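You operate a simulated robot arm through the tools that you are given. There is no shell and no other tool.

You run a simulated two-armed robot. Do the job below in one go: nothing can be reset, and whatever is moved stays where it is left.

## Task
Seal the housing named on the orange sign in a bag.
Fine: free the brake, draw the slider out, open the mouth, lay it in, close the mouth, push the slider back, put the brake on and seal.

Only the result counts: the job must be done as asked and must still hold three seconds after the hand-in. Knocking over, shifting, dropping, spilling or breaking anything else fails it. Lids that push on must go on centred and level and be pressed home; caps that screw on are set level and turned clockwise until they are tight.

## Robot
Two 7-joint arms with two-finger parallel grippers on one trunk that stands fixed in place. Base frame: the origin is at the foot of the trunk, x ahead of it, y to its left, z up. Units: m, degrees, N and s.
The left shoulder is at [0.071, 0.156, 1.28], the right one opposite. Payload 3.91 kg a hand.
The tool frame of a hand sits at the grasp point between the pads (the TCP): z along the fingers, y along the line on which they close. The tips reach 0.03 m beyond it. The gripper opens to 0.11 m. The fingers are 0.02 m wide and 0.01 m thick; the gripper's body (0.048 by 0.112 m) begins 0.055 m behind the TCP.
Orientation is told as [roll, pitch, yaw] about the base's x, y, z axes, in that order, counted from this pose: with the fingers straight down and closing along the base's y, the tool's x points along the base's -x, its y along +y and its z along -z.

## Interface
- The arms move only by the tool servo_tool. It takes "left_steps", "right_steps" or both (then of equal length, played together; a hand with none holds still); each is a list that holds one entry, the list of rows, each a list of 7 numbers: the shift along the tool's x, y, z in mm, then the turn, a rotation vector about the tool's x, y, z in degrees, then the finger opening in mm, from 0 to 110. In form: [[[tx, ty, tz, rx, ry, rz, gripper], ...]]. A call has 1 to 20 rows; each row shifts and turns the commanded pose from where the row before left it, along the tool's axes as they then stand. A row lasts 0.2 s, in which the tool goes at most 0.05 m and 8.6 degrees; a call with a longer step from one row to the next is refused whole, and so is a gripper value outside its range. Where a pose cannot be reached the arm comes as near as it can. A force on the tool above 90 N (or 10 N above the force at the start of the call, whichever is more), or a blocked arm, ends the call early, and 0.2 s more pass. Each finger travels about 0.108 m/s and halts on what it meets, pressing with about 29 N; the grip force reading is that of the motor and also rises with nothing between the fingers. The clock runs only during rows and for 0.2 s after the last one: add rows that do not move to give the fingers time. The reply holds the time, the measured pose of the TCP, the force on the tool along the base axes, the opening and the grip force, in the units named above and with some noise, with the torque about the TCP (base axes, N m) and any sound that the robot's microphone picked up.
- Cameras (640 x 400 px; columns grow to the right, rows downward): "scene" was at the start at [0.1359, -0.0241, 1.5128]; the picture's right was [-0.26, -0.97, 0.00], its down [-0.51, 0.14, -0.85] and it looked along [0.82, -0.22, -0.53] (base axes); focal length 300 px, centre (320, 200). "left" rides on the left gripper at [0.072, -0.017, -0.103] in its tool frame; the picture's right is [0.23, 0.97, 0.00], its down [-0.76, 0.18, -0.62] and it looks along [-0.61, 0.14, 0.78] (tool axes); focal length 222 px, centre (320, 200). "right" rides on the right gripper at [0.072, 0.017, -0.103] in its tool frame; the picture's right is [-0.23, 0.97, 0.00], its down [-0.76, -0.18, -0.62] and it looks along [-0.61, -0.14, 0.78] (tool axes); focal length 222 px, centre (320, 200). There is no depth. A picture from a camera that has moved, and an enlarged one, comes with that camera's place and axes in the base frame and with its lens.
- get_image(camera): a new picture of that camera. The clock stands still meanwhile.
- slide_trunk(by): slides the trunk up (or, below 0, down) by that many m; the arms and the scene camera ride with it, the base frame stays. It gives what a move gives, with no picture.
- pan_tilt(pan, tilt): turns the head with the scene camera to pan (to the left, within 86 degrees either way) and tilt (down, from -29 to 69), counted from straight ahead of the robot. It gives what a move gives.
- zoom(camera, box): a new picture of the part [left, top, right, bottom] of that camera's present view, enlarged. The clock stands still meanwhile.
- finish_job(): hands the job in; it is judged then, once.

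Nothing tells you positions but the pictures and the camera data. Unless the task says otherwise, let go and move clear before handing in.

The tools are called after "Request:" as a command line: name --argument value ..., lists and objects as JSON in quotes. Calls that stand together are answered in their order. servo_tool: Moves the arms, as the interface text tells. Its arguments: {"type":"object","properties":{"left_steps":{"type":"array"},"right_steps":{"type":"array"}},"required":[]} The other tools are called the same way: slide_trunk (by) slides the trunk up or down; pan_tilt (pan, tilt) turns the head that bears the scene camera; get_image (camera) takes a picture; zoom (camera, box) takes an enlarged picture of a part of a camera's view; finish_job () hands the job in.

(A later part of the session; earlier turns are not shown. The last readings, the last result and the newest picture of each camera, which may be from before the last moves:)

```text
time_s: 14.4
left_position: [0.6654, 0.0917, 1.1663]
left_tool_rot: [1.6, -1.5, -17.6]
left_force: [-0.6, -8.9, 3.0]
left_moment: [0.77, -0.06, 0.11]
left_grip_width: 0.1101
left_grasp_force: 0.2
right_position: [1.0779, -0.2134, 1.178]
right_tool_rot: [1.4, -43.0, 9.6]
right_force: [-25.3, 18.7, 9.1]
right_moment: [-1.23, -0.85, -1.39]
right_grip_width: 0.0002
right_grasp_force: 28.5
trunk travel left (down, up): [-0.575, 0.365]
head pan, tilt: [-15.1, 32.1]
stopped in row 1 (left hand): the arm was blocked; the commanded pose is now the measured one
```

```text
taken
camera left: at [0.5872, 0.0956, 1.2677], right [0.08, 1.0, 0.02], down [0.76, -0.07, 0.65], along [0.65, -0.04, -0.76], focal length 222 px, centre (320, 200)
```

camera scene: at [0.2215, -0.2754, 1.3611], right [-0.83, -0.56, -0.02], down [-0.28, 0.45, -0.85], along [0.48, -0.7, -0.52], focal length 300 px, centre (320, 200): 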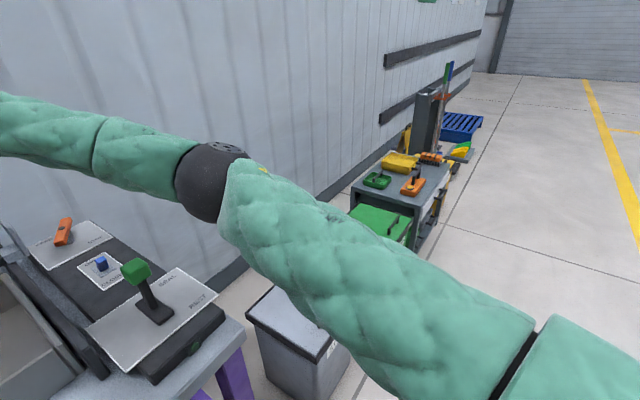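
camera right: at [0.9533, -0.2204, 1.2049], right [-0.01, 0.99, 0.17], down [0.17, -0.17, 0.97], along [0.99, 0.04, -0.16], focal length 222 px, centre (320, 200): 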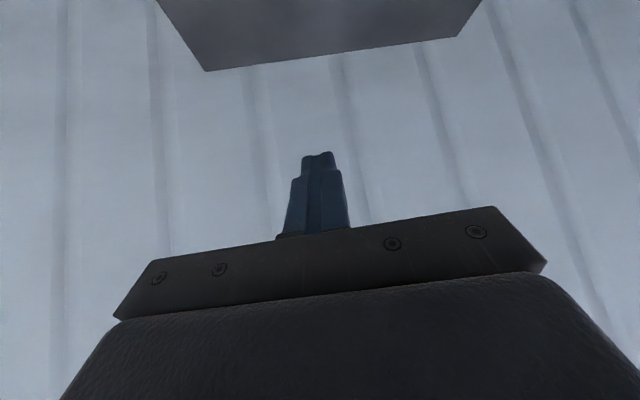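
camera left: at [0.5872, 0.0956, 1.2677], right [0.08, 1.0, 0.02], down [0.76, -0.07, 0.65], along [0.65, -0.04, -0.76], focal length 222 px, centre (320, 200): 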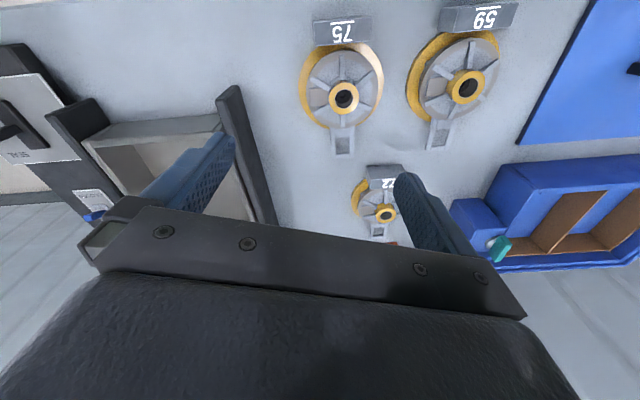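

The body is still swinging to the right, though the right hand is now clear above the brake. I'll hold both arms still for a moment to see whether it settles.

Request:
servo_tool --right_steps '[[[0, 0, 0, 0, 0, 0, 0]]]' --left_steps '[[[0, 0, 0, 0, 0, 0, 110]]]'

Request:
get_image --camera "scene"

Request:
get_image --camera "left"

```text
time_s: 14.7
left_position: [0.5861, 0.1443, 1.2875]
left_tool_rot: [-19.6, -2.5, 30.9]
left_force: [-4.9, -3.1, 2.8]
left_moment: [0.19, -0.47, 0.07]
left_grip_width: 0.1102
left_grasp_force: 0.0
right_position: [1.1214, -0.0063, 1.2245]
right_tool_rot: [-29.4, -46.1, 75.6]
right_force: [-3.0, 9.7, 50.9]
right_moment: [-2.82, 2.19, -0.08]
right_grip_width: 0.0
right_grasp_force: 28.7
trunk travel left (down, up): [-0.575, 0.365]
head pan, tilt: [-15.1, 32.1]
stopped in row 1 (left hand): the arm was blocked; the commanded pose is now the measured one
```

```text
taken
camera scene: at [0.4834, -0.3469, 1.3453], right [-0.77, -0.64, 0.02], down [-0.45, 0.51, -0.73], along [0.46, -0.58, -0.68], focal length 300 px, centre (320, 200)
```

scene: 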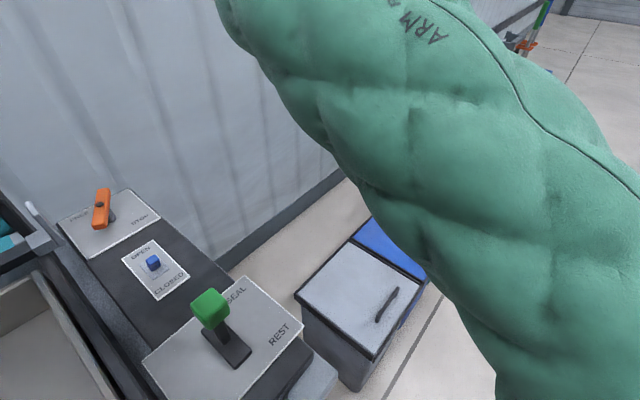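

```text
taken
camera left: at [0.5096, 0.121, 1.3882], right [-0.65, 0.68, -0.33], down [0.44, 0.7, 0.56], along [0.61, 0.22, -0.76], focal length 222 px, centre (320, 200)
```

left: 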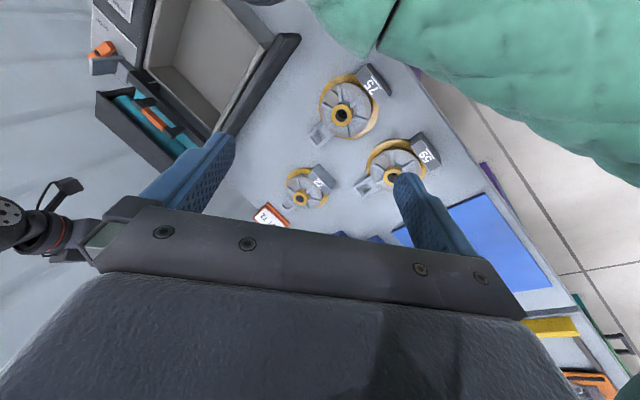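

The body has moved further and is leaning over the table, with both arms off their commanded poses. Each stop resets the command to the measured pose, so I'll hold once more and see whether the motion dies down.

Request:
servo_tool --right_steps '[[[0, 0, 0, 0, 0, 0, 0]]]' --left_steps '[[[0, 0, 0, 0, 0, 0, 110]]]'

Request:
get_image --camera "scene"

Request:
get_image --camera "left"

Request:
get_image --camera "right"

```text
time_s: 15.1
left_position: [0.3537, 0.2907, 1.5716]
left_tool_rot: [-38.7, 16.4, 21.3]
left_force: [6.1, -40.0, -4.4]
left_moment: [2.4, 0.49, -0.1]
left_grip_width: 0.11
left_grasp_force: 0.1
right_position: [0.7924, 0.3044, 1.4747]
right_tool_rot: [100.2, -48.6, -2.9]
right_force: [10.3, 3.9, -17.4]
right_moment: [1.4, -0.03, 0.82]
right_grip_width: 0.0002
right_grasp_force: 29.0
trunk travel left (down, up): [-0.575, 0.365]
head pan, tilt: [-15.1, 32.1]
stopped in row 1 (left hand): the arm was blocked; the commanded pose is now the measured one
```

```text
taken
camera scene: at [0.5289, -0.2329, 1.3348], right [-0.69, -0.73, 0.05], down [-0.54, 0.46, -0.7], along [0.49, -0.51, -0.71], focal length 300 px, centre (320, 200)
```

scene: 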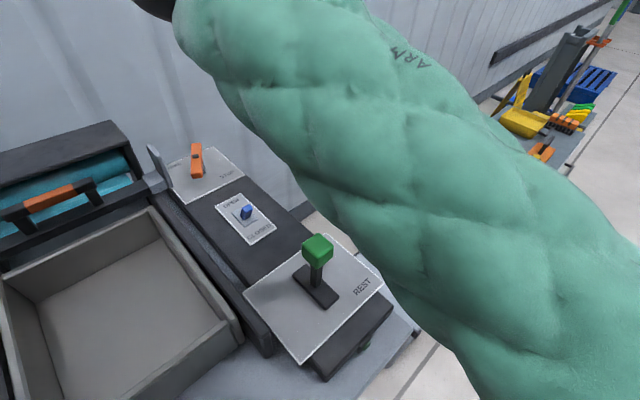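

```text
taken
camera left: at [0.2929, 0.3234, 1.6797], right [-0.64, 0.57, -0.52], down [0.59, 0.8, 0.14], along [0.49, -0.21, -0.84], focal length 222 px, centre (320, 200)
```

left: 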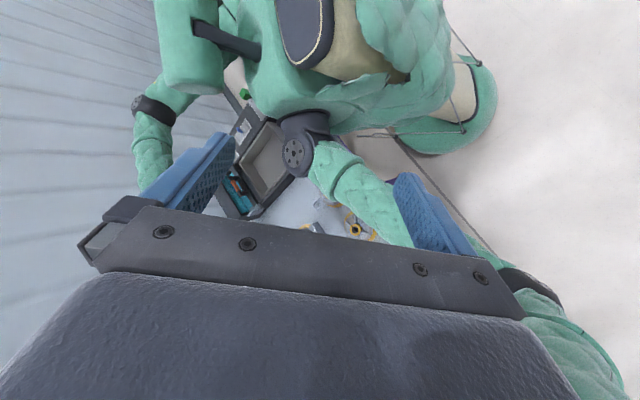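

```text
taken
camera right: at [0.7412, 0.2014, 1.4186], right [-0.57, -0.14, 0.81], down [0.69, -0.62, 0.38], along [0.44, 0.77, 0.45], focal length 222 px, centre (320, 200)
```

right: 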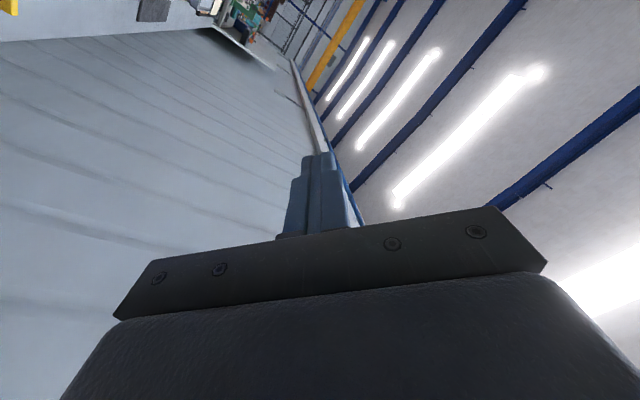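

The trunk has come well forward of its place and is leaning over the table edge, with both arms thrown upward. I'll keep holding to see where it ends up before I decide anything.

Request:
servo_tool --right_steps '[[[0, 0, 0, 0, 0, 0, 0]]]' --left_steps '[[[0, 0, 0, 0, 0, 0, 110]]]'

Request:
get_image --camera "scene"

Request:
get_image --camera "left"

Request:
get_image --camera "right"

```text
time_s: 15.4
left_position: [-0.0011, 0.4382, 1.6158]
left_tool_rot: [-53.9, 19.4, 42.5]
left_force: [-19.1, 1.0, -33.4]
left_moment: [-2.05, -2.18, 1.1]
left_grip_width: 0.1098
left_grasp_force: 0.0
right_position: [0.6133, 0.462, 1.6056]
right_tool_rot: [140.3, -29.8, -7.4]
right_force: [5.6, -1.5, -6.7]
right_moment: [0.48, -0.13, 0.28]
right_grip_width: 0.0
right_grasp_force: 29.3
trunk travel left (down, up): [-0.575, 0.365]
head pan, tilt: [-15.1, 32.1]
stopped in row 1 (left hand): the arm was blocked; the commanded pose is now the measured one
```

```text
taken
camera scene: at [0.5022, -0.0163, 1.3377], right [-0.6, -0.79, 0.08], down [-0.59, 0.37, -0.72], along [0.54, -0.48, -0.69], focal length 300 px, centre (320, 200)
```

scene: 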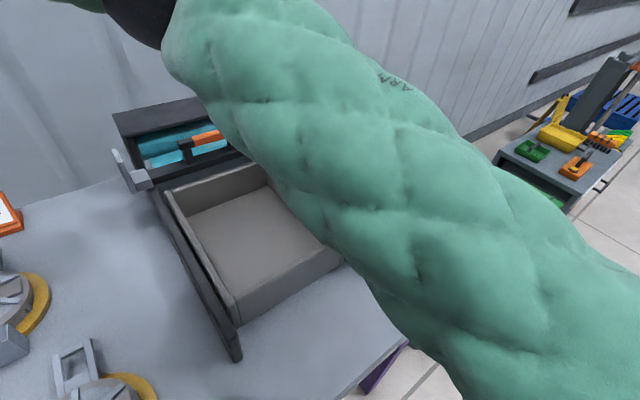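

```text
taken
camera left: at [-0.0846, 0.4618, 1.7102], right [-0.74, 0.1, -0.67], down [0.17, 0.98, -0.04], along [0.65, -0.14, -0.74], focal length 222 px, centre (320, 200)
```

left: 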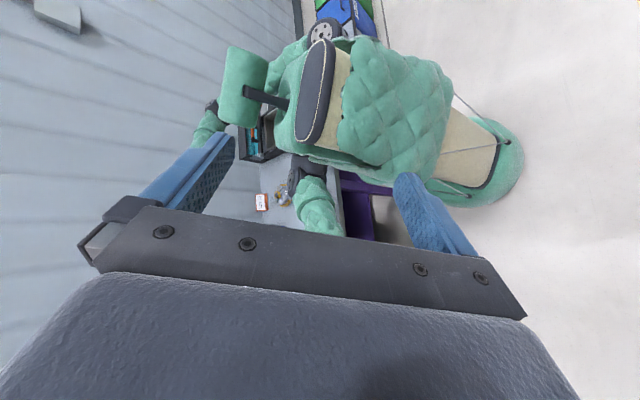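

```text
taken
camera right: at [0.5747, 0.3855, 1.5087], right [-0.21, -0.73, 0.65], down [0.91, -0.38, -0.14], along [0.35, 0.57, 0.74], focal length 222 px, centre (320, 200)
```

right: 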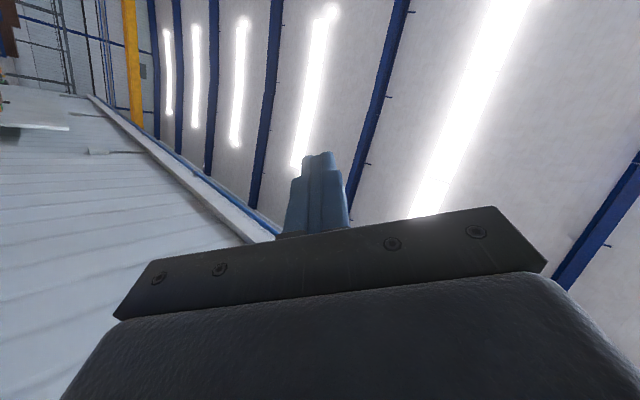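

From the left camera the body is tipped forward off its upright stance, still moving, with the arms well above the table. Nothing on the table looks knocked over yet. I'll keep holding until it comes to rest.

Request:
servo_tool --right_steps '[[[0, 0, 0, 0, 0, 0, 0]]]' --left_steps '[[[0, 0, 0, 0, 0, 0, 110]]]'

Request:
get_image --camera "scene"

Request:
get_image --camera "left"

```text
time_s: 15.7
left_position: [-0.3482, 0.5966, 1.3973]
left_tool_rot: [-60.6, 9.3, 29.0]
left_force: [-12.9, 30.9, 1.4]
left_moment: [-0.41, -0.76, -0.91]
left_grip_width: 0.1099
left_grasp_force: 0.0
right_position: [-0.1145, 0.4012, 1.6323]
right_tool_rot: [152.3, -57.7, -2.4]
right_force: [47.1, 28.9, -15.5]
right_moment: [1.76, -0.96, 3.53]
right_grip_width: 0.0
right_grasp_force: 28.9
trunk travel left (down, up): [-0.575, 0.365]
head pan, tilt: [-15.1, 32.1]
stopped in row 1 (left hand): the arm was blocked; the commanded pose is now the measured one
```

```text
taken
camera scene: at [0.3008, 0.0676, 1.3671], right [-0.63, -0.78, -0.01], down [-0.44, 0.36, -0.82], along [0.65, -0.51, -0.57], focal length 300 px, centre (320, 200)
```

scene: 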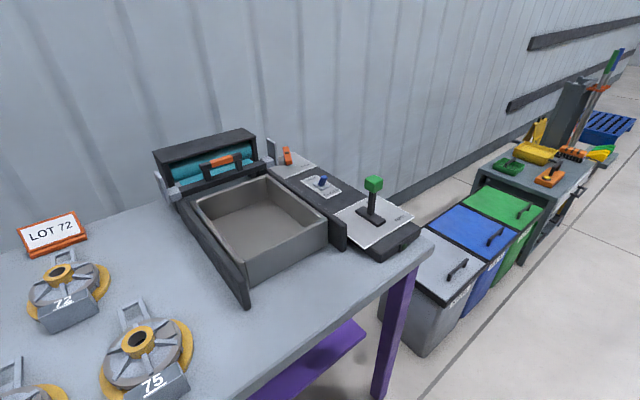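

```text
taken
camera left: at [-0.4433, 0.6379, 1.4736], right [-0.55, 0.24, -0.8], down [0.37, 0.93, 0.03], along [0.75, -0.28, -0.6], focal length 222 px, centre (320, 200)
```

left: 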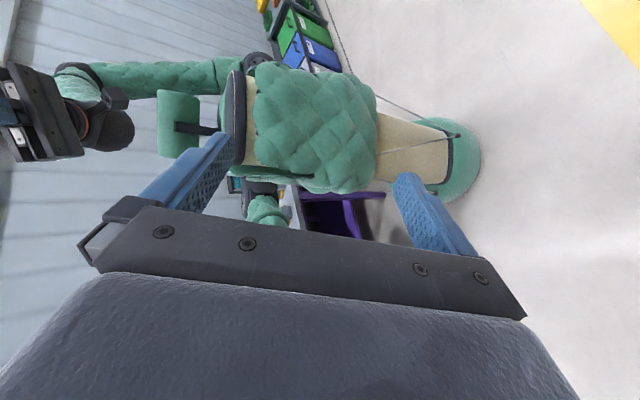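

The body is swinging back towards upright, and the table looks intact: housings and sign standing, brake bar about lengthwise. I'll keep holding until it settles.

Request:
servo_tool --right_steps '[[[0, 0, 0, 0, 0, 0, 0]]]' --left_steps '[[[0, 0, 0, 0, 0, 0, 110]]]'

Request:
get_image --camera "scene"

Request:
get_image --camera "left"

```text
time_s: 16.1
left_position: [-0.5111, 0.4906, 1.5516]
left_tool_rot: [-68.3, 30.1, 62.6]
left_force: [97.5, -20.4, 64.5]
left_moment: [2.2, 6.77, -2.2]
left_grip_width: 0.11
left_grasp_force: 0.1
right_position: [-0.5284, 0.1454, 1.5425]
right_tool_rot: [119.5, -59.8, 62.0]
right_force: [12.9, 60.1, 0.6]
right_moment: [1.39, -0.37, 4.67]
right_grip_width: 0.0002
right_grasp_force: 29.6
trunk travel left (down, up): [-0.575, 0.365]
head pan, tilt: [-15.1, 32.1]
stopped in row 1 (left hand): the arm was blocked; the commanded pose is now the measured one
```

```text
taken
camera scene: at [0.0424, 0.2693, 1.4009], right [-0.4, -0.9, 0.14], down [-0.45, 0.06, -0.89], along [0.8, -0.42, -0.43], focal length 300 px, centre (320, 200)
```

scene: 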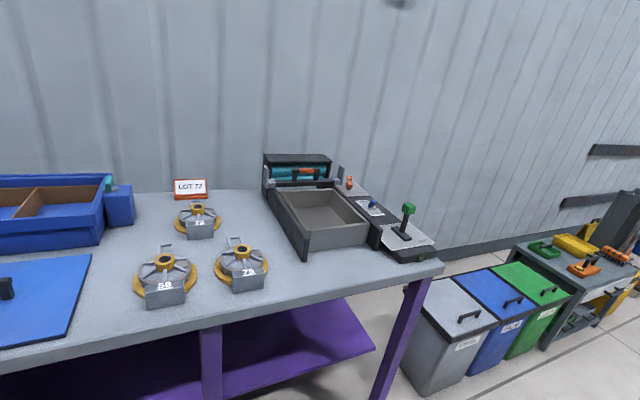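

```text
taken
camera left: at [-0.6085, 0.5004, 1.6349], right [-0.62, -0.41, -0.67], down [-0.25, 0.91, -0.32], along [0.74, -0.03, -0.67], focal length 222 px, centre (320, 200)
```

left: 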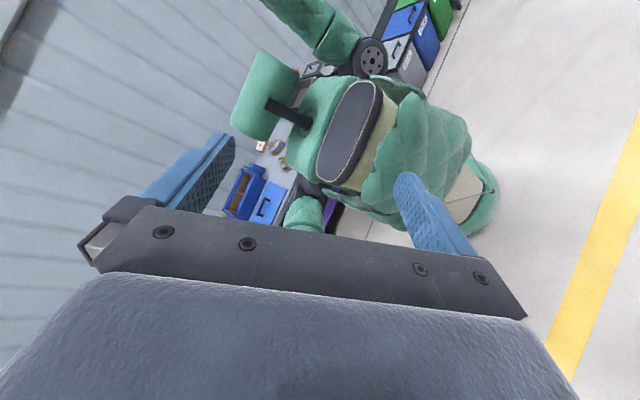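

The body has rocked back and the arms are now behind it; the table still looks undisturbed. I'll keep holding to let the rocking die out.

Request:
servo_tool --right_steps '[[[0, 0, 0, 0, 0, 0, 0]]]' --left_steps '[[[0, 0, 0, 0, 0, 0, 110]]]'

Request:
get_image --camera "scene"

Request:
get_image --camera "left"

Request:
get_image --camera "right"

```text
time_s: 16.4
left_position: [-0.7035, 0.1307, 1.0659]
left_tool_rot: [-53.4, -19.0, 24.3]
left_force: [-27.7, -12.3, -10.8]
left_moment: [-0.54, -2.08, 2.25]
left_grip_width: 0.11
left_grasp_force: 0.0
right_position: [-0.4259, -0.1992, 1.5326]
right_tool_rot: [137.7, -65.4, 47.8]
right_force: [-2.8, -8.7, -12.9]
right_moment: [-0.25, 0.97, -0.72]
right_grip_width: 0.0
right_grasp_force: 28.4
trunk travel left (down, up): [-0.575, 0.365]
head pan, tilt: [-15.1, 32.1]
stopped in row 1 (left hand): the arm was blocked; the commanded pose is now the measured one
```

```text
taken
camera scene: at [-0.1265, 0.1322, 1.3622], right [-0.38, -0.93, -0.03], down [-0.45, 0.21, -0.86], along [0.81, -0.31, -0.5], focal length 300 px, centre (320, 200)
```

scene: 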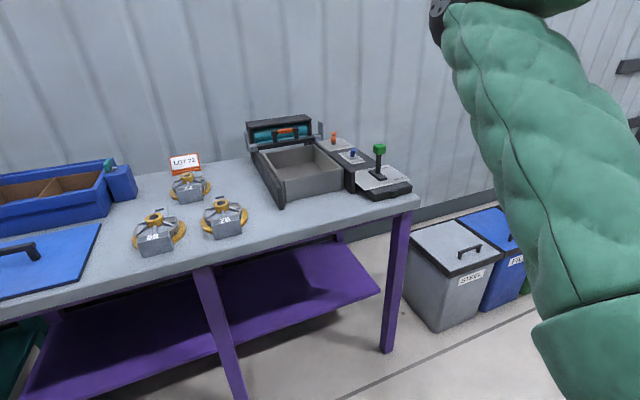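

```text
taken
camera left: at [-0.8199, 0.158, 1.1124], right [-0.2, 0.55, -0.81], down [0.34, 0.82, 0.46], along [0.92, -0.18, -0.35], focal length 222 px, centre (320, 200)
```

left: 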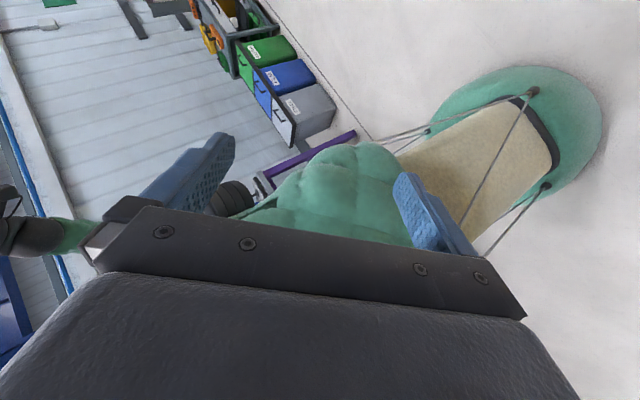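

```text
taken
camera right: at [-0.3458, -0.2349, 1.4394], right [0.19, -0.86, 0.48], down [0.78, 0.43, 0.45], along [-0.59, 0.29, 0.75], focal length 222 px, centre (320, 200)
```

right: 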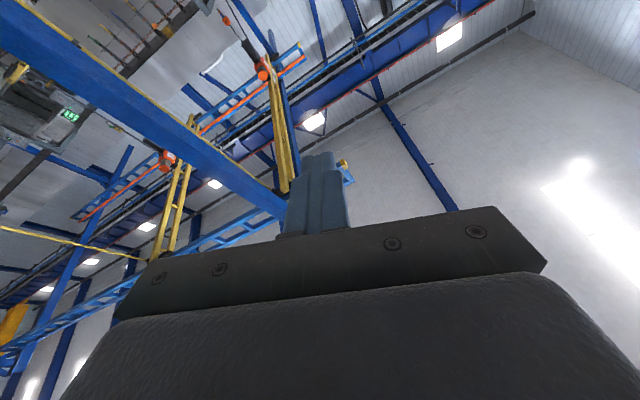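

The body has swung behind its starting place with the arms folded back, and everything on the table still stands. I'll go on holding and check how the swing decays.

Request:
servo_tool --right_steps '[[[0, 0, 0, 0, 0, 0, 0]]]' --left_steps '[[[0, 0, 0, 0, 0, 0, 110]]]'

Request:
get_image --camera "scene"

Request:
get_image --camera "left"

```text
time_s: 16.7
left_position: [-0.3075, -0.0612, 1.3588]
left_tool_rot: [-55.6, 22.5, 62.0]
left_force: [14.8, 1.9, 4.7]
left_moment: [0.13, 0.92, -0.76]
left_grip_width: 0.1098
left_grasp_force: 0.0
right_position: [0.0762, -0.396, 1.5562]
right_tool_rot: [152.9, -62.6, 65.0]
right_force: [-16.3, 33.3, 21.8]
right_moment: [2.03, -0.77, 2.81]
right_grip_width: 0.0
right_grasp_force: 29.1
trunk travel left (down, up): [-0.575, 0.365]
head pan, tilt: [-15.1, 32.1]
stopped in row 1 (left hand): the arm was blocked; the commanded pose is now the measured one
```

```text
taken
camera scene: at [-0.0663, 0.1294, 1.3563], right [0.06, -1.0, 0.02], down [-0.55, -0.05, -0.83], along [0.83, 0.04, -0.55], focal length 300 px, centre (320, 200)
```

scene: 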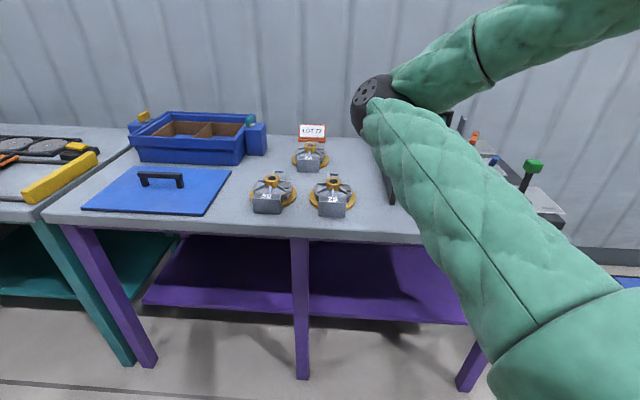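

```text
taken
camera left: at [-0.3933, -0.0595, 1.4533], right [-0.73, -0.2, -0.66], down [-0.17, 0.98, -0.1], along [0.66, 0.04, -0.75], focal length 222 px, centre (320, 200)
```

left: 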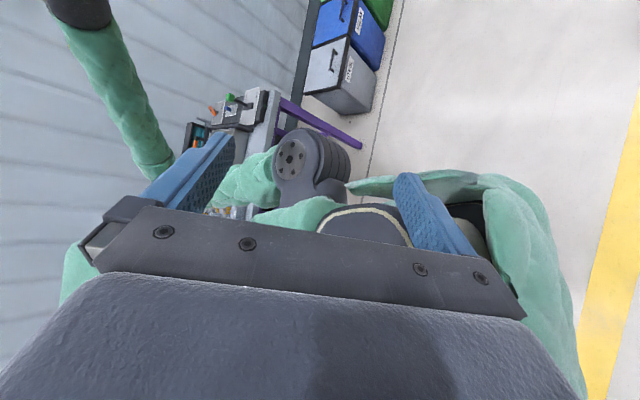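

The rocking goes on, and my zero moves may be feeding it because they keep correcting the hands in space. A head command lets time pass without commanding the arms at all, so I'll try that.

Request:
pan_tilt --pan -15 --tilt 32

Request:
get_image --camera "scene"

Request:
get_image --camera "left"

```text
time_s: 17.3
left_position: [-0.1421, -0.036, 1.4499]
left_tool_rot: [-55.1, 14.4, 20.8]
left_force: [-4.7, 7.3, 4.7]
left_moment: [-0.06, -0.22, 0.36]
left_grip_width: 0.11
left_grasp_force: 0.1
right_position: [-0.104, -0.4312, 1.5451]
right_tool_rot: [144.4, -70.9, 38.4]
right_force: [-1.4, -12.5, -1.1]
right_moment: [-0.21, 0.02, -0.96]
right_grip_width: 0.0
right_grasp_force: 28.7
trunk travel left (down, up): [-0.575, 0.365]
head pan, tilt: [-15.0, 32.0]
```

```text
taken
camera scene: at [0.2662, -0.2358, 1.3648], right [-0.65, -0.76, -0.06], down [-0.39, 0.4, -0.83], along [0.65, -0.52, -0.55], focal length 300 px, centre (320, 200)
```

scene: 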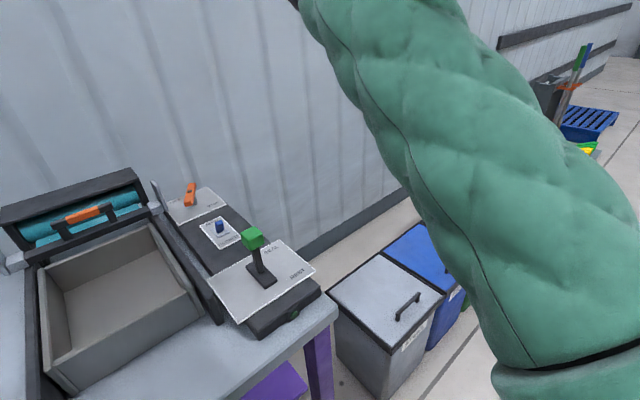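

```text
taken
camera left: at [-0.2175, 0.016, 1.5383], right [-0.59, 0.37, -0.72], down [0.52, 0.85, 0.02], along [0.62, -0.36, -0.7], focal length 222 px, centre (320, 200)
```

left: 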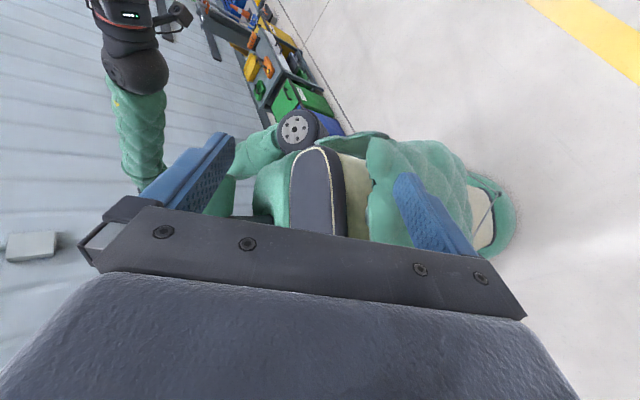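

The hands moved much less this time, so passive waiting helps. I'll let more time pass the same way.

Request:
pan_tilt --pan -15.1 --tilt 32.1

Request:
get_image --camera "scene"

```text
time_s: 17.9
left_position: [-0.2296, 0.2179, 1.3556]
left_tool_rot: [-57.1, -1.5, 13.9]
left_force: [-29.7, -9.3, -60.7]
left_moment: [-3.14, -2.37, 1.73]
left_grip_width: 0.1102
left_grasp_force: 0.1
right_position: [-0.0487, -0.3865, 1.5551]
right_tool_rot: [141.8, -65.3, 66.3]
right_force: [-4.7, 11.7, 0.2]
right_moment: [0.31, 0.15, 0.93]
right_grip_width: 0.0
right_grasp_force: 28.8
trunk travel left (down, up): [-0.575, 0.365]
head pan, tilt: [-15.1, 32.1]
```

```text
taken
camera scene: at [0.4254, -0.041, 1.3607], right [-0.56, -0.83, 0.02], down [-0.45, 0.29, -0.85], along [0.69, -0.49, -0.53], focal length 300 px, centre (320, 200)
```

scene: 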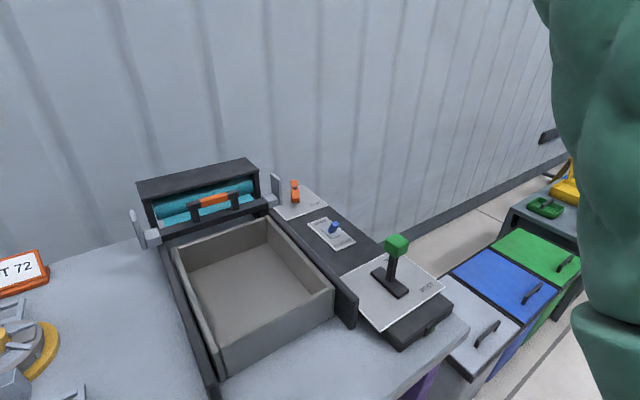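

The body is still drifting, but more slowly. I'll let more time pass passively before looking again.

Request:
pan_tilt --pan -15 --tilt 32

Request:
pan_tilt --pan -15.1 --tilt 32.1

Request:
get_image --camera "scene"

Request:
get_image --camera "left"

```text
time_s: 18.5
left_position: [-0.3648, -0.1367, 1.4228]
left_tool_rot: [-53.9, 12.9, 44.5]
left_force: [-2.8, -0.9, -10.2]
left_moment: [-0.41, -0.57, 0.08]
left_grip_width: 0.1101
left_grasp_force: 0.0
right_position: [-0.1665, -0.4572, 1.5432]
right_tool_rot: [143.3, -68.2, 57.7]
right_force: [1.0, -0.2, 2.4]
right_moment: [0.05, -0.22, -0.13]
right_grip_width: 0.0001
right_grasp_force: 28.6
trunk travel left (down, up): [-0.575, 0.365]
head pan, tilt: [-15.0, 32.0]
```

```text
time_s: 19.1
left_position: [-0.2288, -0.0866, 1.4231]
left_tool_rot: [-52.9, 14.3, 41.8]
left_force: [-0.2, -2.0, -0.2]
left_moment: [0.03, 0.01, 0.14]
left_grip_width: 0.11
left_grasp_force: 0.1
right_position: [-0.0382, -0.4277, 1.5659]
right_tool_rot: [146.6, -66.6, 51.0]
right_force: [0.2, -1.4, 1.2]
right_moment: [0.02, -0.14, -0.14]
right_grip_width: 0.0001
right_grasp_force: 28.9
trunk travel left (down, up): [-0.575, 0.365]
head pan, tilt: [-15.1, 32.1]
```

```text
taken
camera scene: at [0.2045, -0.032, 1.3604], right [-0.27, -0.96, 0.01], down [-0.55, 0.15, -0.82], along [0.79, -0.22, -0.57], focal length 300 px, centre (320, 200)
```

scene: 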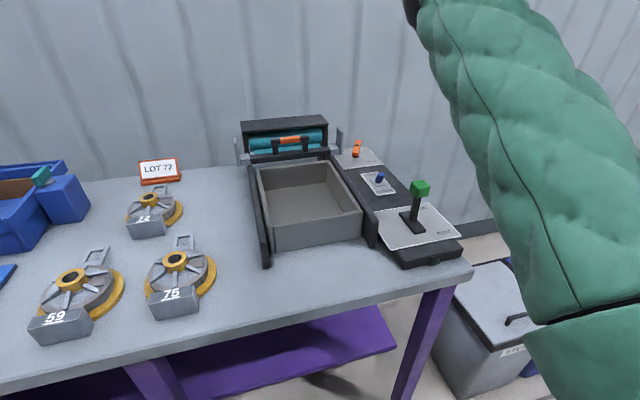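

```text
taken
camera left: at [-0.3157, -0.0687, 1.5146], right [-0.7, 0.16, -0.7], down [0.19, 0.98, 0.04], along [0.69, -0.1, -0.72], focal length 222 px, centre (320, 200)
```

left: 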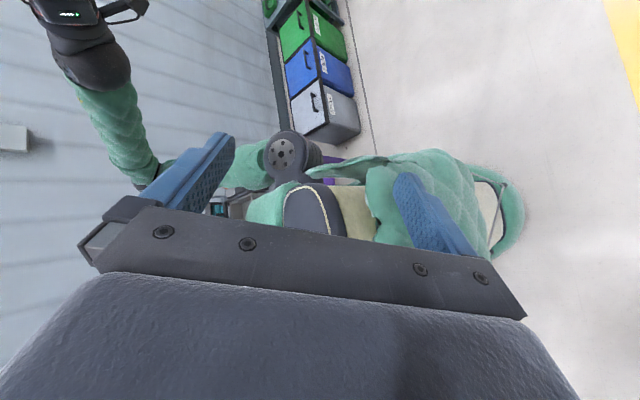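

The swing is dying out: the camera is nearly back at its starting place, the hand forces are small, and the table looks untouched. I'll wait longer.

Request:
pan_tilt --pan -15 --tilt 32

Request:
pan_tilt --pan -15.1 --tilt 32.1

Request:
pan_tilt --pan -10 --tilt 32

Request:
get_image --camera "scene"

Request:
get_image --camera "left"

Request:
get_image --camera "right"

```text
time_s: 19.7
left_position: [-0.3172, -0.0804, 1.4064]
left_tool_rot: [-55.7, 12.0, 41.8]
left_force: [-0.8, -0.2, 0.3]
left_moment: [0.03, 0.01, -0.01]
left_grip_width: 0.11
left_grasp_force: 0.1
right_position: [-0.1318, -0.4129, 1.5619]
right_tool_rot: [137.7, -68.4, 59.9]
right_force: [-0.6, 0.3, -0.2]
right_moment: [0.04, 0.05, -0.03]
right_grip_width: 0.0
right_grasp_force: 29.1
trunk travel left (down, up): [-0.575, 0.365]
head pan, tilt: [-15.0, 32.0]
```

```text
time_s: 20.3
left_position: [-0.3452, -0.0863, 1.3973]
left_tool_rot: [-56.3, 10.6, 41.3]
left_force: [-2.9, -0.7, -1.7]
left_moment: [-0.03, -0.16, 0.19]
left_grip_width: 0.1099
left_grasp_force: 0.0
right_position: [-0.161, -0.4176, 1.5547]
right_tool_rot: [135.7, -69.1, 61.2]
right_force: [-2.5, -0.5, -1.0]
right_moment: [-0.05, 0.18, 0.0]
right_grip_width: 0.0
right_grasp_force: 28.1
trunk travel left (down, up): [-0.575, 0.365]
head pan, tilt: [-15.1, 32.1]
```

```text
time_s: 21.0
left_position: [-0.3189, -0.0829, 1.4031]
left_tool_rot: [-55.4, 11.7, 41.9]
left_force: [-3.5, -0.8, -2.0]
left_moment: [-0.03, -0.22, 0.24]
left_grip_width: 0.1101
left_grasp_force: 0.1
right_position: [-0.1323, -0.4156, 1.5563]
right_tool_rot: [138.0, -68.4, 59.5]
right_force: [-3.3, -0.2, -0.4]
right_moment: [-0.02, 0.09, 0.03]
right_grip_width: 0.0
right_grasp_force: 28.8
trunk travel left (down, up): [-0.575, 0.365]
head pan, tilt: [-10.0, 32.0]
```

```text
taken
camera scene: at [0.1185, -0.0147, 1.365], right [-0.17, -0.98, 0.0], down [-0.51, 0.09, -0.86], along [0.84, -0.15, -0.52], focal length 300 px, centre (320, 200)
```

scene: 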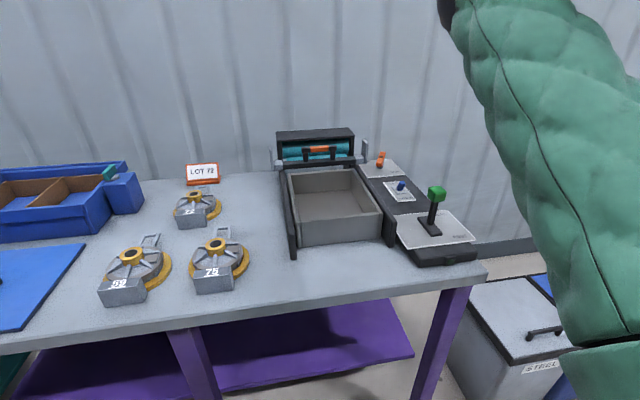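

```text
taken
camera left: at [-0.4131, -0.065, 1.4891], right [-0.66, 0.16, -0.74], down [0.18, 0.98, 0.05], along [0.73, -0.1, -0.67], focal length 222 px, centre (320, 200)
```

left: 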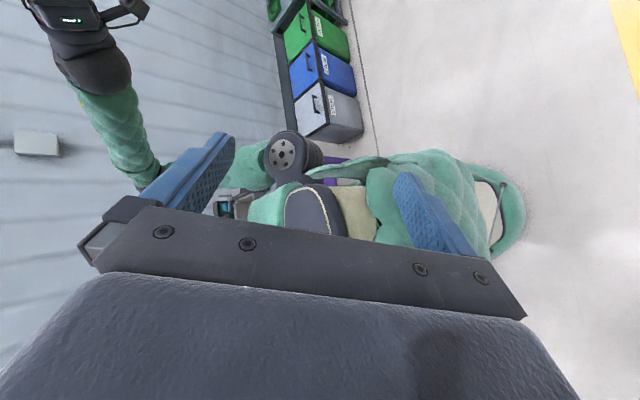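

```text
taken
camera right: at [-0.0438, -0.4289, 1.4655], right [0.36, -0.82, 0.45], down [0.66, 0.56, 0.49], along [-0.66, 0.12, 0.74], focal length 222 px, centre (320, 200)
```

right: 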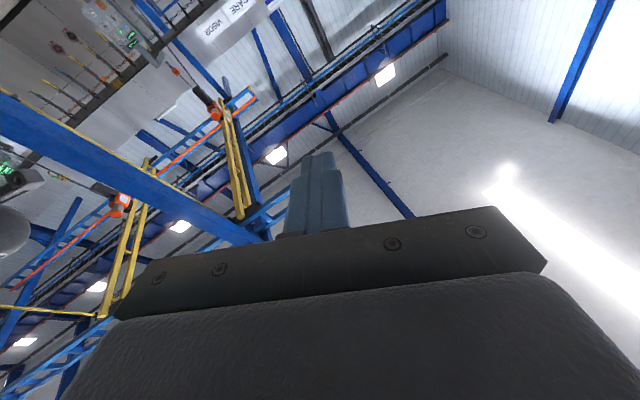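

The body has settled back near its start, with both arms folded behind it: the left hand behind the back, the right hand beside the head pointing backward. The brake bar is lengthwise and the table looks undisturbed. I'll bring the right arm forward slowly and never push it to full stretch again.

Request:
servo_tool --right_steps '[[[-1.2, 9.5, -12.7, 0, 0, 0, 0], [-1.2, 9.5, -12.7, 0, 0, 0, 0], [-1.2, 9.5, -12.7, 0, 0, 0, 0], [-1.2, 9.5, -12.7, 0, 0, 0, 0]]]'

Request:
get_image --camera "scene"

Request:
get_image --camera "left"

```text
time_s: 21.4
left_position: [-0.2926, -0.0919, 1.4101]
left_tool_rot: [-54.5, 12.5, 42.5]
left_force: [-0.2, 0.1, -0.9]
left_moment: [0.0, -0.04, 0.02]
left_grip_width: 0.1098
left_grasp_force: 0.0
right_position: [-0.1001, -0.4232, 1.5603]
right_tool_rot: [141.0, -67.8, 57.5]
right_force: [0.2, -0.2, 0.0]
right_moment: [-0.02, -0.01, -0.01]
right_grip_width: 0.0002
right_grasp_force: 28.6
right hand out of reach, approached as far as the arm can: row 1, 2
trunk travel left (down, up): [-0.575, 0.365]
head pan, tilt: [-10.0, 32.0]
stopped in row 2 (left hand): the arm was blocked; the commanded pose is now the measured one
```

```text
taken
camera scene: at [0.1379, -0.017, 1.3635], right [-0.17, -0.98, 0.0], down [-0.52, 0.09, -0.85], along [0.83, -0.15, -0.53], focal length 300 px, centre (320, 200)
```

scene: 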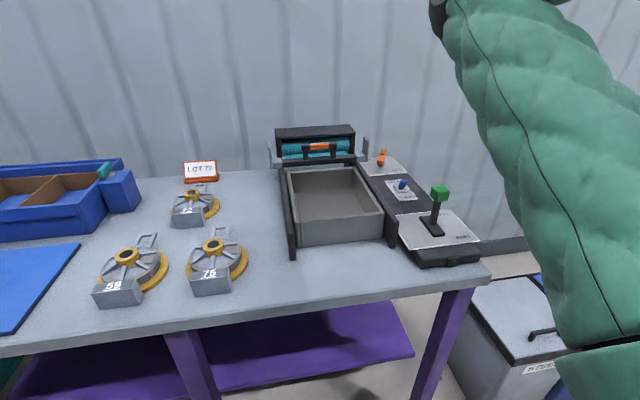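

```text
taken
camera left: at [-0.3838, -0.0735, 1.4979], right [-0.67, 0.15, -0.72], down [0.17, 0.98, 0.05], along [0.72, -0.09, -0.69], focal length 222 px, centre (320, 200)
```

left: 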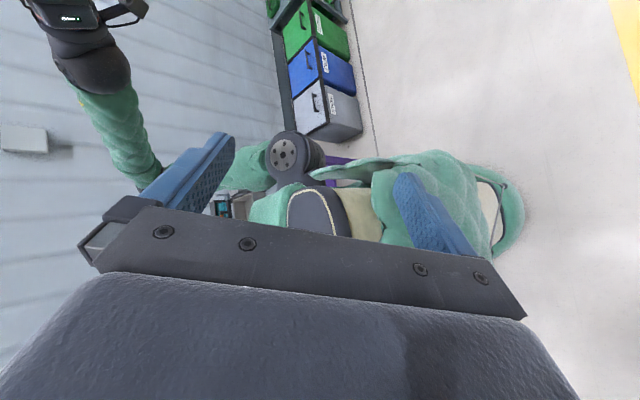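

Both arms are still being carried by a small sway, which trips the stop. I'll wait for it to die out completely.

Request:
pan_tilt --pan -15 --tilt 32

Request:
pan_tilt --pan -10 --tilt 32

Request:
pan_tilt --pan -15 --tilt 32

Request:
pan_tilt --pan -10 --tilt 32

Request:
get_image --camera "scene"

```text
time_s: 22.1
left_position: [-0.2948, -0.0885, 1.4079]
left_tool_rot: [-54.8, 12.5, 42.5]
left_force: [-0.2, 0.4, 0.3]
left_moment: [0.0, -0.04, 0.02]
left_grip_width: 0.1101
left_grasp_force: 0.1
right_position: [-0.1036, -0.4198, 1.5604]
right_tool_rot: [140.4, -67.8, 57.9]
right_force: [-0.8, 0.6, 0.3]
right_moment: [0.04, 0.04, 0.02]
right_grip_width: 0.0
right_grasp_force: 29.1
trunk travel left (down, up): [-0.575, 0.365]
head pan, tilt: [-15.0, 32.0]
```

```text
time_s: 22.7
left_position: [-0.2926, -0.0882, 1.4105]
left_tool_rot: [-54.6, 12.6, 42.5]
left_force: [0.1, -0.3, -1.0]
left_moment: [0.02, -0.02, 0.0]
left_grip_width: 0.1101
left_grasp_force: 0.0
right_position: [-0.1003, -0.4198, 1.5596]
right_tool_rot: [140.6, -67.6, 57.7]
right_force: [0.9, -0.1, 0.0]
right_moment: [-0.01, -0.01, 0.02]
right_grip_width: 0.0001
right_grasp_force: 29.2
trunk travel left (down, up): [-0.575, 0.365]
head pan, tilt: [-10.0, 32.0]
```

```text
time_s: 23.4
left_position: [-0.2935, -0.087, 1.41]
left_tool_rot: [-54.7, 12.6, 42.5]
left_force: [-0.5, -0.9, 0.8]
left_moment: [0.01, -0.03, -0.01]
left_grip_width: 0.1102
left_grasp_force: 0.0
right_position: [-0.1018, -0.4199, 1.5598]
right_tool_rot: [140.6, -67.8, 57.8]
right_force: [1.0, -0.5, 0.2]
right_moment: [-0.02, 0.01, -0.01]
right_grip_width: 0.0001
right_grasp_force: 28.8
trunk travel left (down, up): [-0.575, 0.365]
head pan, tilt: [-15.0, 32.0]
```

```text
time_s: 24.0
left_position: [-0.2941, -0.0883, 1.4093]
left_tool_rot: [-54.8, 12.6, 42.5]
left_force: [0.4, 0.1, 0.7]
left_moment: [0.0, 0.0, 0.01]
left_grip_width: 0.11
left_grasp_force: 0.2
right_position: [-0.1011, -0.4196, 1.5603]
right_tool_rot: [140.6, -67.7, 57.7]
right_force: [-0.3, -0.7, 0.7]
right_moment: [-0.01, 0.03, -0.01]
right_grip_width: 0.0
right_grasp_force: 28.7
trunk travel left (down, up): [-0.575, 0.365]
head pan, tilt: [-10.0, 32.0]
```

```text
taken
camera scene: at [0.1369, -0.0162, 1.363], right [-0.17, -0.98, 0.0], down [-0.52, 0.09, -0.85], along [0.84, -0.15, -0.53], focal length 300 px, centre (320, 200)
```

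scene: 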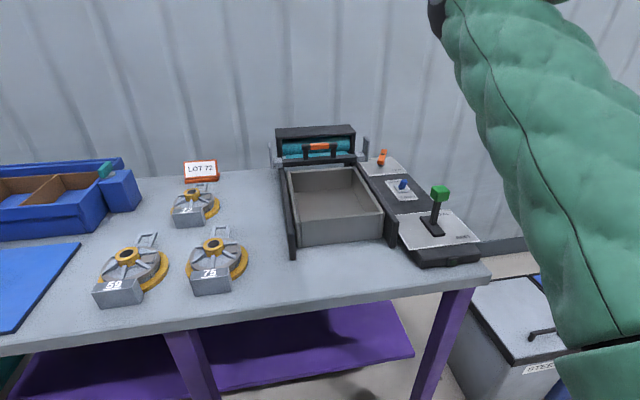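

The body is at rest at its original place. I'll now unwind the right hand by turning it outward in small steps while easing it forward.

Request:
servo_tool --right_steps '[[[0, 8, -6, -4.6, 1.3, -3.6, 0], [0, 8, -6, -4.6, 1.3, -3.6, 0], [0, 8, -6, -4.6, 1.3, -3.6, 0], [0, 8, -6, -4.6, 1.3, -3.6, 0]]]'

Request:
get_image --camera "scene"

```text
time_s: 25.0
left_position: [-0.2929, -0.0877, 1.409]
left_tool_rot: [-54.6, 12.5, 42.5]
left_force: [0.1, -0.2, 0.2]
left_moment: [0.03, 0.02, 0.02]
left_grip_width: 0.1097
left_grasp_force: 0.1
right_position: [-0.066, -0.4407, 1.5582]
right_tool_rot: [-159.1, -75.9, 13.9]
right_force: [0.4, 0.1, -0.5]
right_moment: [-0.01, 0.07, -0.01]
right_grip_width: 0.0
right_grasp_force: 29.1
trunk travel left (down, up): [-0.575, 0.365]
head pan, tilt: [-10.0, 32.0]
```

```text
taken
camera scene: at [0.1371, -0.0161, 1.363], right [-0.17, -0.98, 0.0], down [-0.52, 0.09, -0.85], along [0.83, -0.15, -0.53], focal length 300 px, centre (320, 200)
```

scene: 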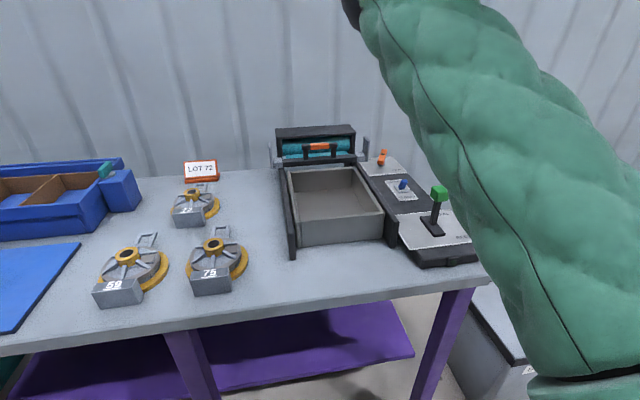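

That went smoothly and the body stayed still. I'll continue the same turn with forward motion.

Request:
servo_tool --right_steps '[[[1.8, 13, -8, -5, 1.4, -3.9, 0], [1.8, 13, -8, -5, 1.4, -3.9, 0], [1.8, 13, -8, -5, 1.4, -3.9, 0], [1.8, 13, -8, -5, 1.4, -3.9, 0], [1.8, 13, -8, -5, 1.4, -3.9, 0], [1.8, 13, -8, -5, 1.4, -3.9, 0]]]'

Request:
get_image --camera "scene"

```text
time_s: 26.4
left_position: [-0.2926, -0.0888, 1.4092]
left_tool_rot: [-54.7, 12.6, 42.5]
left_force: [0.2, -0.7, -0.3]
left_moment: [0.04, -0.02, -0.01]
left_grip_width: 0.1101
left_grasp_force: 0.0
right_position: [0.0144, -0.4544, 1.5191]
right_tool_rot: [-81.9, -58.5, -35.8]
right_force: [0.1, -0.3, 0.8]
right_moment: [-0.01, -0.01, -0.04]
right_grip_width: 0.0
right_grasp_force: 28.7
trunk travel left (down, up): [-0.575, 0.365]
head pan, tilt: [-10.0, 32.0]
```

```text
taken
camera scene: at [0.1371, -0.0158, 1.363], right [-0.17, -0.98, 0.0], down [-0.52, 0.09, -0.85], along [0.84, -0.15, -0.53], focal length 300 px, centre (320, 200)
```

scene: 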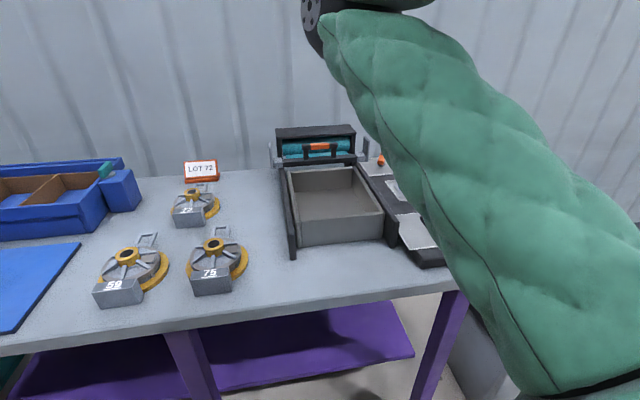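

The right hand now points outward to the right. I'll continue turning it downward and forward.

Request:
servo_tool --right_steps '[[[1.5, 20, -2, -5, 1.3, -3.9, 0], [1.5, 20, -2, -5, 1.3, -3.9, 0], [1.5, 20, -2, -5, 1.3, -3.9, 0], [1.5, 20, -2, -5, 1.3, -3.9, 0], [1.5, 20, -2, -5, 1.3, -3.9, 0], [1.5, 20, -2, -5, 1.3, -3.9, 0]]]'

Request:
get_image --camera "scene"

Request:
get_image --camera "right"

```text
time_s: 27.8
left_position: [-0.2918, -0.0886, 1.4097]
left_tool_rot: [-54.7, 12.7, 42.5]
left_force: [-0.3, -0.2, 0.2]
left_moment: [0.01, -0.01, 0.01]
left_grip_width: 0.1098
left_grasp_force: 0.1
right_position: [0.1067, -0.4549, 1.4433]
right_tool_rot: [-53.2, -34.3, -33.3]
right_force: [0.0, 0.2, 0.1]
right_moment: [0.02, -0.02, -0.01]
right_grip_width: 0.0
right_grasp_force: 28.3
trunk travel left (down, up): [-0.575, 0.365]
head pan, tilt: [-10.0, 32.0]
```

```text
taken
camera scene: at [0.1373, -0.0159, 1.363], right [-0.17, -0.98, 0.0], down [-0.52, 0.09, -0.85], along [0.83, -0.15, -0.53], focal length 300 px, centre (320, 200)
```

scene: 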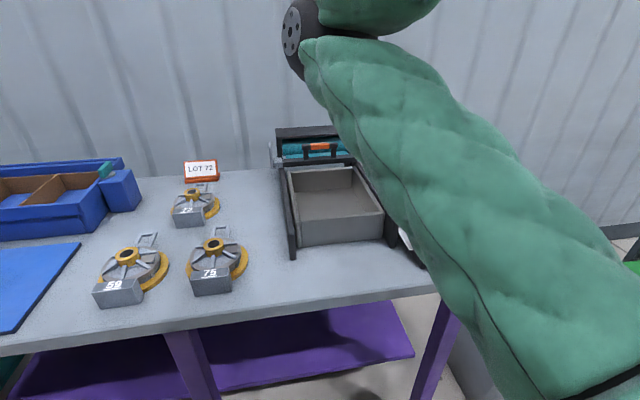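

```text
taken
camera right: at [0.0854, -0.3309, 1.4418], right [0.84, 0.14, -0.52], down [0.5, 0.14, 0.85], along [0.2, -0.98, 0.05], focal length 222 px, centre (320, 200)
```

right: 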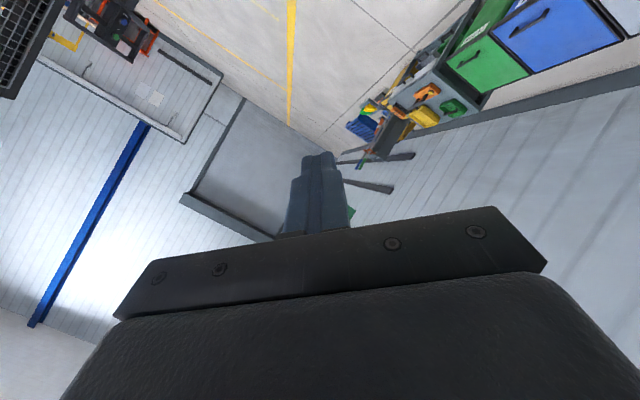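

The right hand keeps coming round without trouble. I'll continue forward and downward.

Request:
servo_tool --right_steps '[[[-18, 18, 5, -5, 1.3, -3.9, 0], [-18, 18, 5, -5, 1.3, -3.9, 0], [-18, 18, 5, -5, 1.3, -3.9, 0], [-18, 18, 5, -5, 1.3, -3.9, 0], [-18, 18, 5, -5, 1.3, -3.9, 0], [-18, 18, 5, -5, 1.3, -3.9, 0]]]'

Request:
get_image --camera "scene"

```text
time_s: 29.2
left_position: [-0.2926, -0.0875, 1.4097]
left_tool_rot: [-54.7, 12.6, 42.4]
left_force: [0.5, -0.3, -0.5]
left_moment: [0.03, 0.03, 0.03]
left_grip_width: 0.1099
left_grasp_force: 0.1
right_position: [0.256, -0.469, 1.403]
right_tool_rot: [-28.3, -13.2, -19.7]
right_force: [-0.8, -0.6, 0.1]
right_moment: [0.01, -0.01, -0.03]
right_grip_width: 0.0002
right_grasp_force: 28.6
trunk travel left (down, up): [-0.575, 0.365]
head pan, tilt: [-10.0, 32.0]
```

```text
taken
camera scene: at [0.1377, -0.0165, 1.3629], right [-0.17, -0.98, 0.0], down [-0.52, 0.09, -0.85], along [0.83, -0.15, -0.53], focal length 300 px, centre (320, 200)
```

scene: 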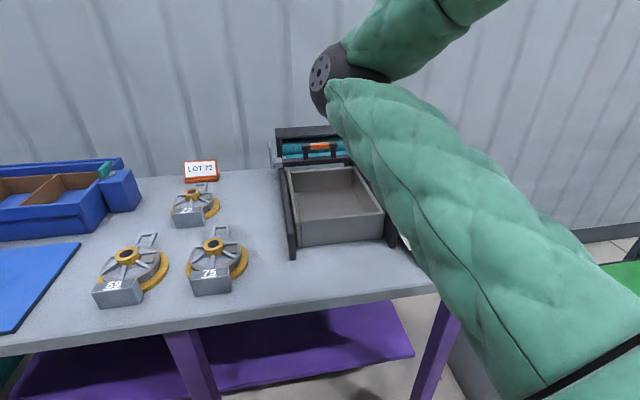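

About 38° of turn remains for the right hand. I'll finish levelling it while moving forward.

Request:
servo_tool --right_steps '[[[-31, 14, 8, -4.3, 1.13, -3.2, 0], [-31, 12, 8, -4.3, 1.13, -3.2, 0], [-31, 10, 7, -4.3, 1.13, -3.2, 0], [-32, 8, 7, -4.3, 1.13, -3.2, 0], [-33, 5, 6, -4.3, 1.13, -3.2, 0], [-34, 3, 6, -4.3, 1.13, -3.2, 0], [-34, 0, 6, -4.3, 1.13, -3.2, 0]]]'

Request:
get_image --camera "scene"

Request:
get_image --camera "right"

```text
time_s: 30.8
left_position: [-0.2922, -0.0891, 1.4095]
left_tool_rot: [-54.6, 12.5, 42.5]
left_force: [-0.2, -0.2, 0.6]
left_moment: [-0.02, 0.04, 0.02]
left_grip_width: 0.1098
left_grasp_force: 0.0
right_position: [0.4889, -0.4973, 1.3654]
right_tool_rot: [0.0, -0.1, -0.1]
right_force: [-0.2, -0.9, 0.2]
right_moment: [0.03, 0.05, -0.03]
right_grip_width: 0.0002
right_grasp_force: 28.9
right hand out of reach, approached as far as the arm can: row 7
trunk travel left (down, up): [-0.575, 0.365]
head pan, tilt: [-10.0, 32.0]
```

```text
taken
camera scene: at [0.1374, -0.0173, 1.3629], right [-0.17, -0.98, 0.0], down [-0.52, 0.09, -0.85], along [0.83, -0.15, -0.53], focal length 300 px, centre (320, 200)
```

scene: 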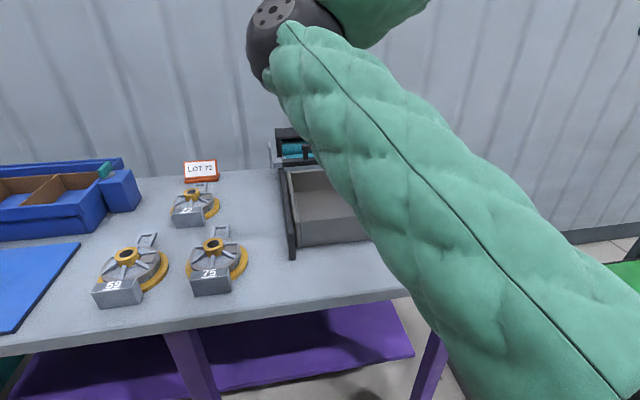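

```text
taken
camera right: at [0.4161, -0.4825, 1.4684], right [0.23, 0.97, 0.0], down [0.76, -0.18, 0.62], along [0.61, -0.14, -0.78], focal length 222 px, centre (320, 200)
```

right: 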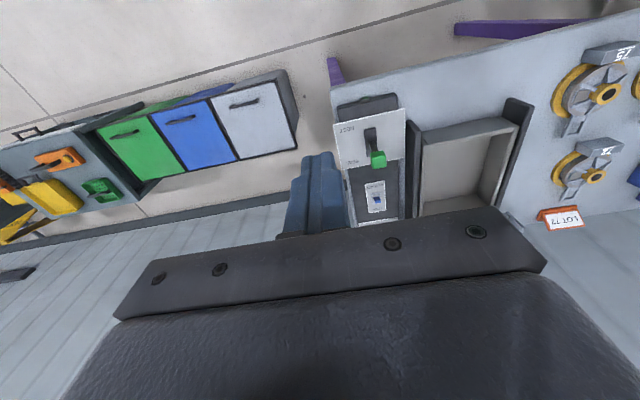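

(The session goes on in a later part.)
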